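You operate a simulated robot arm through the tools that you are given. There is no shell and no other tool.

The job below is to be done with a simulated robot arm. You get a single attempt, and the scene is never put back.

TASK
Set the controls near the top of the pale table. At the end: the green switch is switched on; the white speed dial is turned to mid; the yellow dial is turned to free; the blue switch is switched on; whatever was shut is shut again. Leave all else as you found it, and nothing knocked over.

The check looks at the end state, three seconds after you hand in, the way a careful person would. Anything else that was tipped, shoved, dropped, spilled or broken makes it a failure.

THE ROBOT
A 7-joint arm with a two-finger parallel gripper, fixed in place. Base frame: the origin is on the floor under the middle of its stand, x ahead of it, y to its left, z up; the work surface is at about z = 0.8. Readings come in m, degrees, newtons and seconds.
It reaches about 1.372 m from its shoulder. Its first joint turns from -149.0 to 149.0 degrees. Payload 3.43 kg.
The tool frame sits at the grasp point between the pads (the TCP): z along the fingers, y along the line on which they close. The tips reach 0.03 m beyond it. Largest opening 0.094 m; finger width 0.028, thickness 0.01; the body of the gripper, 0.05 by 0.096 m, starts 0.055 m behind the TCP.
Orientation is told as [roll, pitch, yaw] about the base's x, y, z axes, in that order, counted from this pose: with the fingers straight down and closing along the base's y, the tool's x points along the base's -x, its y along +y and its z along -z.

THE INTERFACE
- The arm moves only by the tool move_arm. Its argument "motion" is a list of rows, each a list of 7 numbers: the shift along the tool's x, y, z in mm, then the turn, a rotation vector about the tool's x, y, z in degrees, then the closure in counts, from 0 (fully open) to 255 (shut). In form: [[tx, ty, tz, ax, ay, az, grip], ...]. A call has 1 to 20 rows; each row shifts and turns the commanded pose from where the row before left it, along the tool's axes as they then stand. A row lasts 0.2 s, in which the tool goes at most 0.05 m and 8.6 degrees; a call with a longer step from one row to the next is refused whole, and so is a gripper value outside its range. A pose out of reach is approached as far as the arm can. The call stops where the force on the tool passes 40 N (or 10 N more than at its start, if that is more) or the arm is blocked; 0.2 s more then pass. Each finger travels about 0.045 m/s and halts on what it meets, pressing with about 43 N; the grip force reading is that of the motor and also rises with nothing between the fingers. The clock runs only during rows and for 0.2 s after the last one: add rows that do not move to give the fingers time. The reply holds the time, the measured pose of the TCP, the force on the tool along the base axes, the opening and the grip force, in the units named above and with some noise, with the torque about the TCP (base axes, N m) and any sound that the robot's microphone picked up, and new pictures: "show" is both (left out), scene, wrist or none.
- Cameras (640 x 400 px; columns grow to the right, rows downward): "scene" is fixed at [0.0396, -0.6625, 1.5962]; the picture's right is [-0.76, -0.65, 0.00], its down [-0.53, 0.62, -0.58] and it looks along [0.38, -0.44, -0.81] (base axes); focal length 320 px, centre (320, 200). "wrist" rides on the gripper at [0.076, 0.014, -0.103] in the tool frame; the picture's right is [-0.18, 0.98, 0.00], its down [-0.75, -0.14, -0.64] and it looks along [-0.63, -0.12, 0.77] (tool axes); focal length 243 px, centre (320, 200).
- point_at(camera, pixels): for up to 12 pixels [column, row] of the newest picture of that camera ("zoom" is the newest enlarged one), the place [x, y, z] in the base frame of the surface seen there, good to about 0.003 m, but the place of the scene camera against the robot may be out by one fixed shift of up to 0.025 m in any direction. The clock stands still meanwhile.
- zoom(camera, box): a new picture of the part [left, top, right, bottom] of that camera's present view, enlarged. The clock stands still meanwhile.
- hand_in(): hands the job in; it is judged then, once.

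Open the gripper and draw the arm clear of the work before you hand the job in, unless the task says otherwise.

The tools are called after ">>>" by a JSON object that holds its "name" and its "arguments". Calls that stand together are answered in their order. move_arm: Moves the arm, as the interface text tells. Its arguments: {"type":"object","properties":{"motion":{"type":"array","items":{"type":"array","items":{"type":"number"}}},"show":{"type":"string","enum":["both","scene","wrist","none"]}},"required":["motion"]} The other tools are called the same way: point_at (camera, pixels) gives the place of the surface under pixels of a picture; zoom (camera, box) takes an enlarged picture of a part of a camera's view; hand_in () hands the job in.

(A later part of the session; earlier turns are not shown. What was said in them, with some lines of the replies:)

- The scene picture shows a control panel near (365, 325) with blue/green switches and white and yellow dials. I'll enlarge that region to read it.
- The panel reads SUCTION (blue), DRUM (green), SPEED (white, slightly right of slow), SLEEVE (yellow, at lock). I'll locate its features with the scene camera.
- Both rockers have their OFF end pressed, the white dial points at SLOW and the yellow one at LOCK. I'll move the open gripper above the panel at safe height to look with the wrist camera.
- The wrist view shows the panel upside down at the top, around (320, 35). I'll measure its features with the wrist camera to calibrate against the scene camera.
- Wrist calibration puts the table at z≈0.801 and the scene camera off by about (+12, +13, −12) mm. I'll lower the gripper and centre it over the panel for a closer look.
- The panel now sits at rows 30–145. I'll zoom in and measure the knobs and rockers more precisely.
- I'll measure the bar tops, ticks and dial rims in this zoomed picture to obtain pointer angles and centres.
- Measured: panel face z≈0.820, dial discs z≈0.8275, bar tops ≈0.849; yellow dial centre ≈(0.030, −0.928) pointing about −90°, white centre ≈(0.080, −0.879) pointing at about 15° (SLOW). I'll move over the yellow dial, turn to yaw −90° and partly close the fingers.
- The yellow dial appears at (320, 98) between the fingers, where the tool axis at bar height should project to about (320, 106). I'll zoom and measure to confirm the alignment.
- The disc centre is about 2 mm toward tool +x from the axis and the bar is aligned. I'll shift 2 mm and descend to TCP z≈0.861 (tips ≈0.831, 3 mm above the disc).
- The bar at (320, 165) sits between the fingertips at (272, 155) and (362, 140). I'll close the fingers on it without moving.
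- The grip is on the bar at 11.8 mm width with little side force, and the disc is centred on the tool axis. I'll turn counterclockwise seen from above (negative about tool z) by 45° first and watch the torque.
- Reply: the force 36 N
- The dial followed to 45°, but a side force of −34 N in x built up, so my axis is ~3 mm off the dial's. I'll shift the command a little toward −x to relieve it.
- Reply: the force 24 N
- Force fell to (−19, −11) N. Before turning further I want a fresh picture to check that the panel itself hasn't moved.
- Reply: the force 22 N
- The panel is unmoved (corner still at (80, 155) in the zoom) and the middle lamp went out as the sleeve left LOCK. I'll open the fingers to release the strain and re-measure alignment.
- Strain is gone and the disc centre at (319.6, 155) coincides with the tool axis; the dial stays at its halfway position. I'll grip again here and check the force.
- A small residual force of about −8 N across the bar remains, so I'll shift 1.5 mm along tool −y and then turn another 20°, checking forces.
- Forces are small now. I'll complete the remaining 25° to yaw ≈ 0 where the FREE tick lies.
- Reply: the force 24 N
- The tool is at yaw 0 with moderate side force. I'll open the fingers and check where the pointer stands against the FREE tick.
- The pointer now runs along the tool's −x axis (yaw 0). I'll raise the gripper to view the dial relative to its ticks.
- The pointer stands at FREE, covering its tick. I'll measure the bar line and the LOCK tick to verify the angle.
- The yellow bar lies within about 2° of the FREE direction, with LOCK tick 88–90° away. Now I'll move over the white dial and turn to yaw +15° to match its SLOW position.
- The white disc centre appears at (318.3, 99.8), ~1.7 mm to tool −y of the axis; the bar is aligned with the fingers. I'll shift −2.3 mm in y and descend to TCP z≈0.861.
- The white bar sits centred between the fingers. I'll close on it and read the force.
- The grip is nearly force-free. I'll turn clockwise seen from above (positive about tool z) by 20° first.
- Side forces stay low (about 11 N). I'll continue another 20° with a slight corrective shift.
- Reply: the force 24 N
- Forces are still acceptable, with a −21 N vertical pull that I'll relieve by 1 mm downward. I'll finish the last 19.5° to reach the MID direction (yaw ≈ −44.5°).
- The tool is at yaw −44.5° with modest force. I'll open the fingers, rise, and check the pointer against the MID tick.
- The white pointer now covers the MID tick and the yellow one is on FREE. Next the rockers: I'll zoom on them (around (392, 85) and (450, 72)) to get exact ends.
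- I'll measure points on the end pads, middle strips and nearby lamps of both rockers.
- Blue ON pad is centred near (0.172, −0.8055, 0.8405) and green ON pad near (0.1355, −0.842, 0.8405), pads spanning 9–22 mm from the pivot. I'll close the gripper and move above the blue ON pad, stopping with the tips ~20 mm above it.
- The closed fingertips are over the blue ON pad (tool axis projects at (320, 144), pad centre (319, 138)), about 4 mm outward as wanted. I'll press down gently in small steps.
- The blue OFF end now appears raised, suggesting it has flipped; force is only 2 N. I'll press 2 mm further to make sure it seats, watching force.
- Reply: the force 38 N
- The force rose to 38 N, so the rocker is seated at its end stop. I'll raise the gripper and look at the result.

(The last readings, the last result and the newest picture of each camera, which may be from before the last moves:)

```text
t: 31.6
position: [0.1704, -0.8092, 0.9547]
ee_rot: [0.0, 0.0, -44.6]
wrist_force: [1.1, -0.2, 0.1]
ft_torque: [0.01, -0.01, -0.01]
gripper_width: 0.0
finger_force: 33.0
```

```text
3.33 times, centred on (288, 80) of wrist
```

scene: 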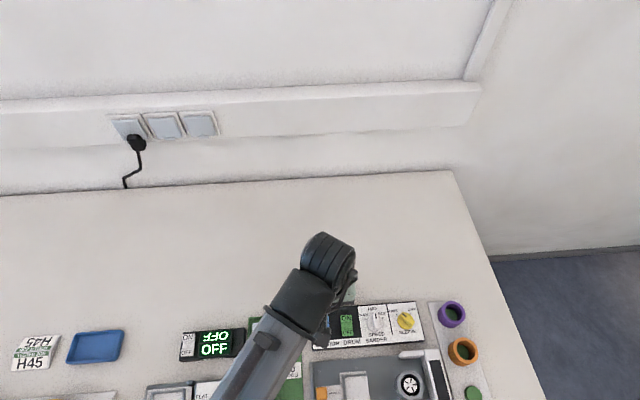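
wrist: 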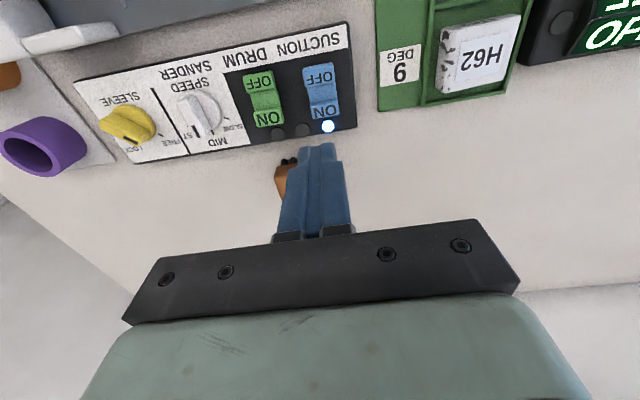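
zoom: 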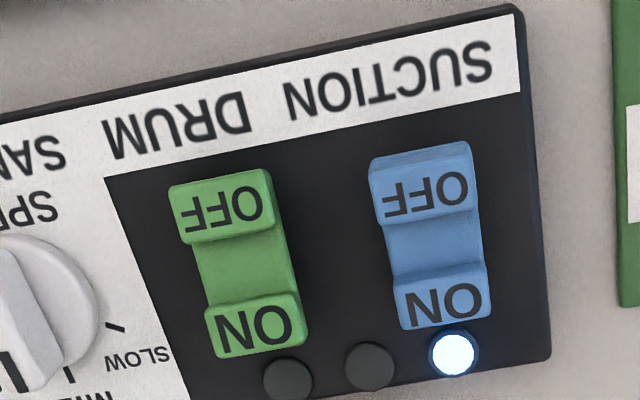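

The blue lamp is lit and the ON end is down. I'll shift 51.6 mm along tool −y to the green ON pad and descend to just above it.

>>> {"name": "move_arm", "arguments": {"motion": [[0.3, -25.8, 0, 0, 0, 0, 255], [0, -25.8, 0, 0, 0, 0, 255], [0, 0, 40, 0, 0, 0, 255], [0, 0, 24, 0, 0, 0, 255], [0, 0, 0, 0, 0, 0, 255]], "show": "wrist"}}

>>> {"name": "zoom", "arguments": {"camera": "wrist", "box": [224, 80, 416, 200]}}

```text
t: 32.8
position: [0.1331, -0.8441, 0.8885]
ee_rot: [0.0, 0.0, -44.5]
wrist_force: [-0.7, 0.3, 0.2]
ft_torque: [0.02, 0.01, -0.03]
gripper_width: 0.0
finger_force: 33.5
```

wrist: 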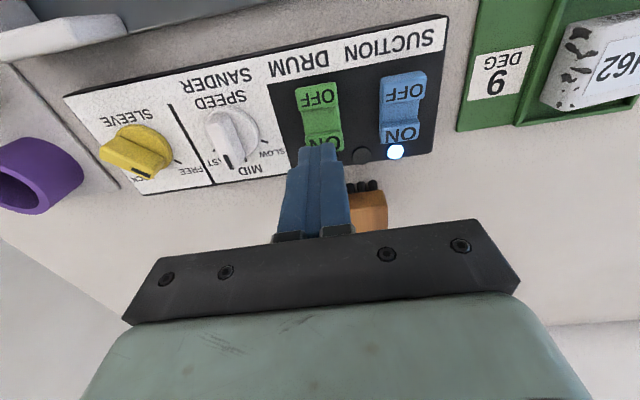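

```text
3.33 times, centred on (320, 140) of wrist
```

zoom: 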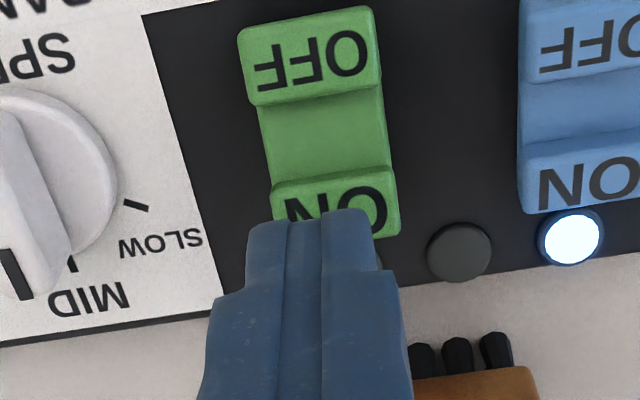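

The green ON pad centre is about 3.5 mm toward tool +y of the fingertips (zoom x 336 versus 313–318). I'll correct that and press down in small steps as before.

>>> {"name": "move_arm", "arguments": {"motion": [[-1, 3.5, 0, 0, 0, 0, 255], [0, 0, 12, 0, 0, 0, 255], [0, 0, 4, 0, 0, 0, 255], [0, 0, 3, 0, 0, 0, 255], [0, 0, 2, 0, 0, 0, 255], [0, 0, 2, 0, 0, 0, 255], [0, 0, 1, 0, 0, 0, 255]], "show": "wrist"}}

>>> {"name": "zoom", "arguments": {"camera": "wrist", "box": [224, 80, 416, 200]}}

```text
t: 34.4
position: [0.1386, -0.8409, 0.8642]
ee_rot: [0.0, -0.1, -44.5]
wrist_force: [4.2, -3.3, 14.3]
ft_torque: [-0.03, -0.09, -0.01]
gripper_width: 0.0002
finger_force: 33.1
```

wrist: 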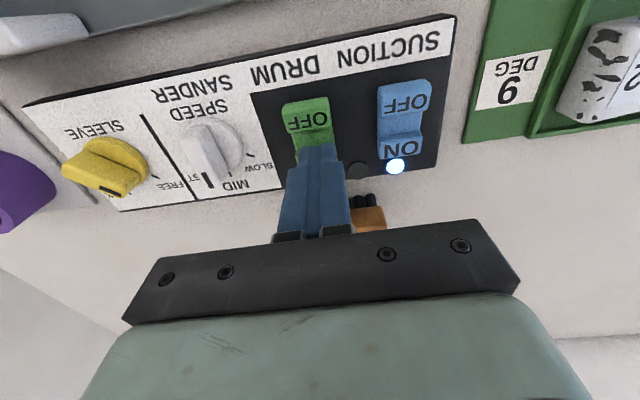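

```text
3.33 times, centred on (320, 140) of wrist
```

zoom: 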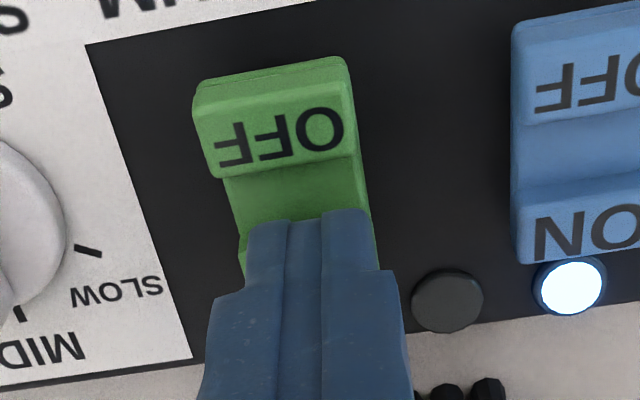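

The green OFF end is now raised and force is 14 N. I'll press 1 mm more to seat it fully, then rise to look.

>>> {"name": "move_arm", "arguments": {"motion": [[0, 0, 1, 0, 0, 0, 255]], "show": "none"}}

>>> {"name": "move_arm", "arguments": {"motion": [[0, 0, -10, 0, 0, 0, 255], [0, 0, -40, 0, 0, 0, 255], [0, 0, -45, 0, 0, 0, 255], [0, 0, -45, 0, 0, 0, 255], [0, 0, 0, 0, 0, 0, 200], [0, 0, 0, 0, 0, 0, 100]], "show": "both"}}

>>> {"name": "zoom", "arguments": {"camera": "wrist", "box": [192, 0, 448, 160]}}

```text
t: 34.8
position: [0.1388, -0.8408, 0.8666]
ee_rot: [0.0, 0.0, -44.4]
wrist_force: [5.5, 1.6, 28.9]
ft_torque: [0.14, -0.06, -0.02]
gripper_width: 0.0002
finger_force: 33.2
```

```text
t: 36.2
position: [0.1411, -0.8424, 1.0053]
ee_rot: [0.0, 0.0, -44.5]
wrist_force: [0.0, 0.3, -0.1]
ft_torque: [0.0, 0.02, -0.01]
gripper_width: 0.0489
finger_force: 0.2
```

scene: 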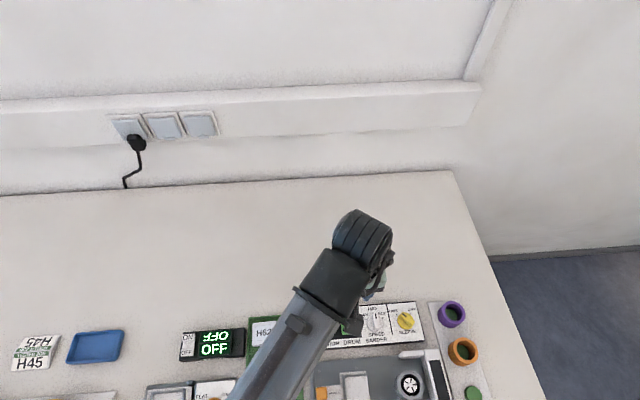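
wrist: 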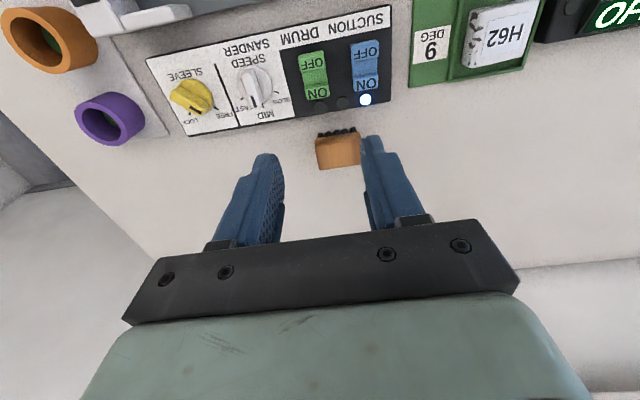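

```text
2.50 times, centred on (320, 80) of wrist
```

zoom: 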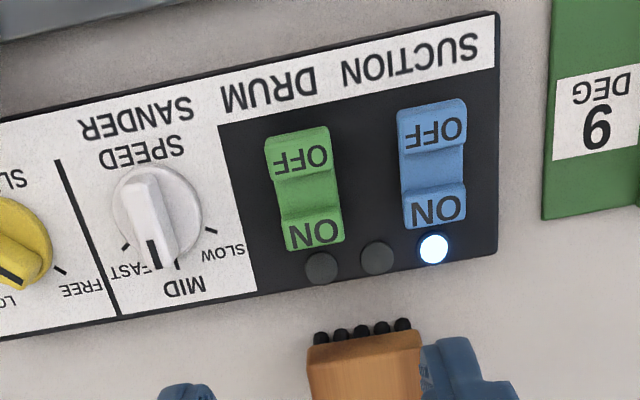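

The green lamp is dark; I need to check whether the green rocker is truly down at its ON end. I'll zoom and measure heights of both rockers.

>>> {"name": "zoom", "arguments": {"camera": "wrist", "box": [288, 30, 400, 115]}}

>>> {"name": "point_at", "arguments": {"camera": "wrist", "pixels": [[313, 61], [314, 65], [317, 92], [318, 95], [365, 49], [366, 55], [366, 82], [367, 86], [320, 107], [344, 101], [365, 99]]}}

```text
4.71 times, centred on (344, 72) of wrist
```

zoom: 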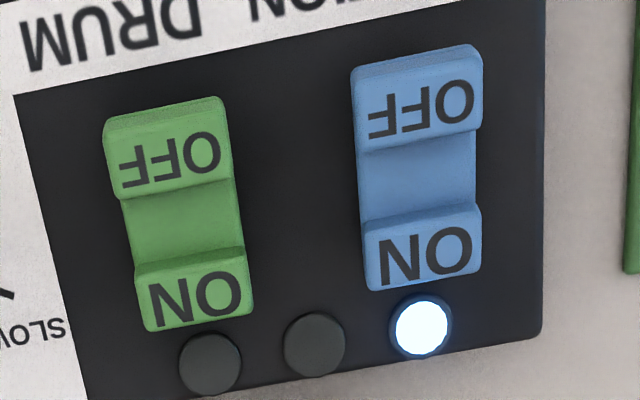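

```text
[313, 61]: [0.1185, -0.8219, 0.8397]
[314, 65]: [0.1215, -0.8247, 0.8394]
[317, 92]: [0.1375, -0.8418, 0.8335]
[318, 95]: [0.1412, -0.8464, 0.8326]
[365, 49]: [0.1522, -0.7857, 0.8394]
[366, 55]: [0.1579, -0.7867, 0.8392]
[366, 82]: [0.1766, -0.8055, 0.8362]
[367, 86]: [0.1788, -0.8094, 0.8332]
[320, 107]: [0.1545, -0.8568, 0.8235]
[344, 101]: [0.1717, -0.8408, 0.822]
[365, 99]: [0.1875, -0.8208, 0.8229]
```

Heights show green ON pad at z≈0.833 and OFF pad at 0.8397, matching blue (0.833/0.839), so the green rocker is fully at ON; its dark lamp is consistent with the sleeve being FREE (the yellow lamp went out the same way). I'll draw the arm up and away to inspect everything with the scene camera.

>>> {"name": "move_arm", "arguments": {"motion": [[0, 0, -50, 0, 0, 0, 0], [0, 0, -50, 0, 0, 0, 0], [0, 0, -50, 0, 0, 0, 0], [-32.1, 31.5, 0, 0, 0, 0, 0], [-32.1, 31.5, 0, 0, 0, 0, 0], [-32.1, 31.5, 0, 0, 0, 0, 0], [-32.1, 31.5, 0, 0, 0, 0, 0], [-32.1, 31.5, 0, 0, 0, 0, 0], [-32.1, 31.5, 0, 0, 0, 0, 0], [0, 0, 0, 0, 0, 0, 0]], "show": "both"}}

>>> {"name": "zoom", "arguments": {"camera": "scene", "box": [300, 290, 428, 370]}}

>>> {"name": "zoom", "arguments": {"camera": "scene", "box": [130, 270, 530, 400]}}

```text
t: 38.4
position: [0.4059, -0.8425, 1.1554]
ee_rot: [0.1, 0.0, -44.4]
wrist_force: [0.3, 0.2, 0.3]
ft_torque: [-0.02, -0.02, 0.02]
gripper_width: 0.0941
finger_force: 0.1
```

scene: 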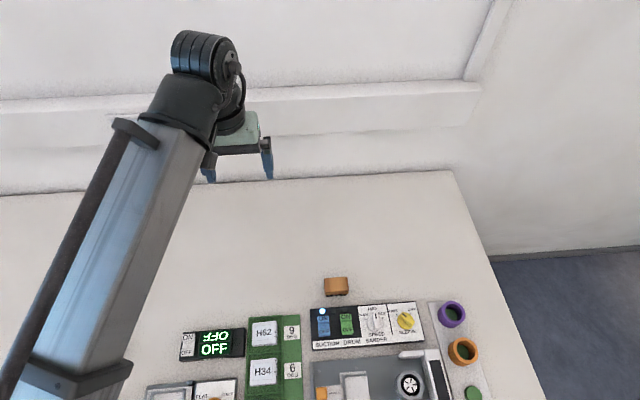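
wrist: 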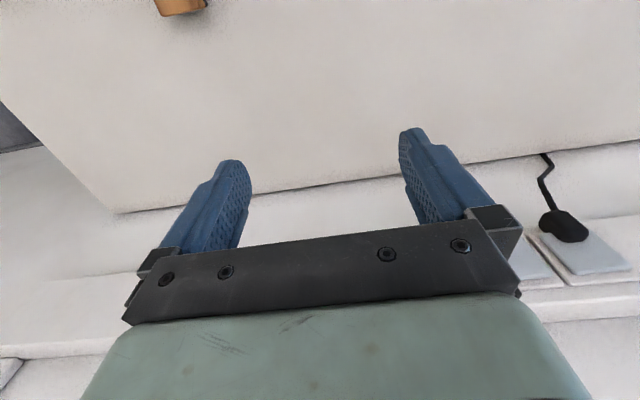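

```text
5.00 times, centred on (364, 330) of scene
```

zoom: 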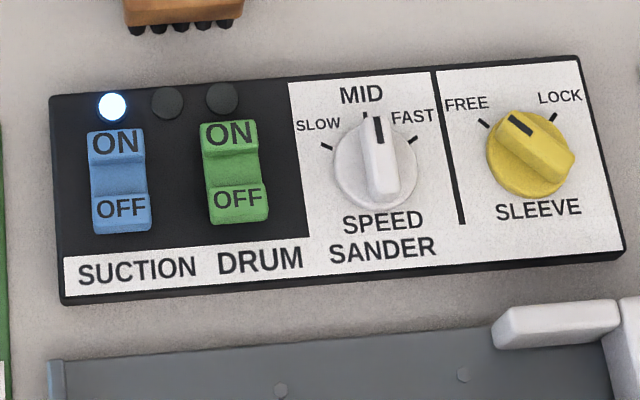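

```text
1.60 times, centred on (330, 335) of scene
```

zoom: 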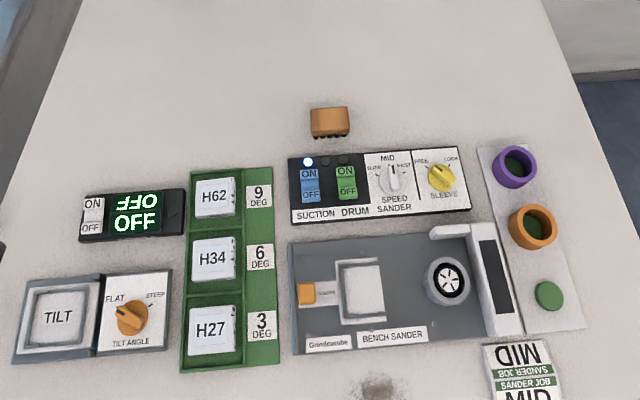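

Final check: blue and green rockers have ON pressed, the white pointer is on MID and the yellow one on FREE; the brush, rings and other panels are at their original pixels, the gripper is open and the arm is clear. I'm handing in.

>>> {"name": "hand_in", "arguments": {}}

```text
The job is handed in.
```

The sander panel is set as you asked, and I've handed the job in:

| Control | Position at hand-in |
|---|---|
| Green switch (DRUM) | ON |
| White speed dial | MID |
| Yellow dial (SLEEVE) | FREE |
| Blue switch (SUCTION) | ON |

- **Green lamp is dark:** The lamp above the green switch did not light. The switch itself measures as fully pressed to ON, at the same heights as the blue one. My guess is that it depends on the sleeve being locked, since the middle lamp went out once I turned that dial away from LOCK. I did not test this.
- **Covers:** I saw no lid or cover on the panel, so nothing needed shutting again.
- **Everything else:** The panel, brush, rings and other controls looked to be where they started. The gripper was open and the arm clear when I handed in.
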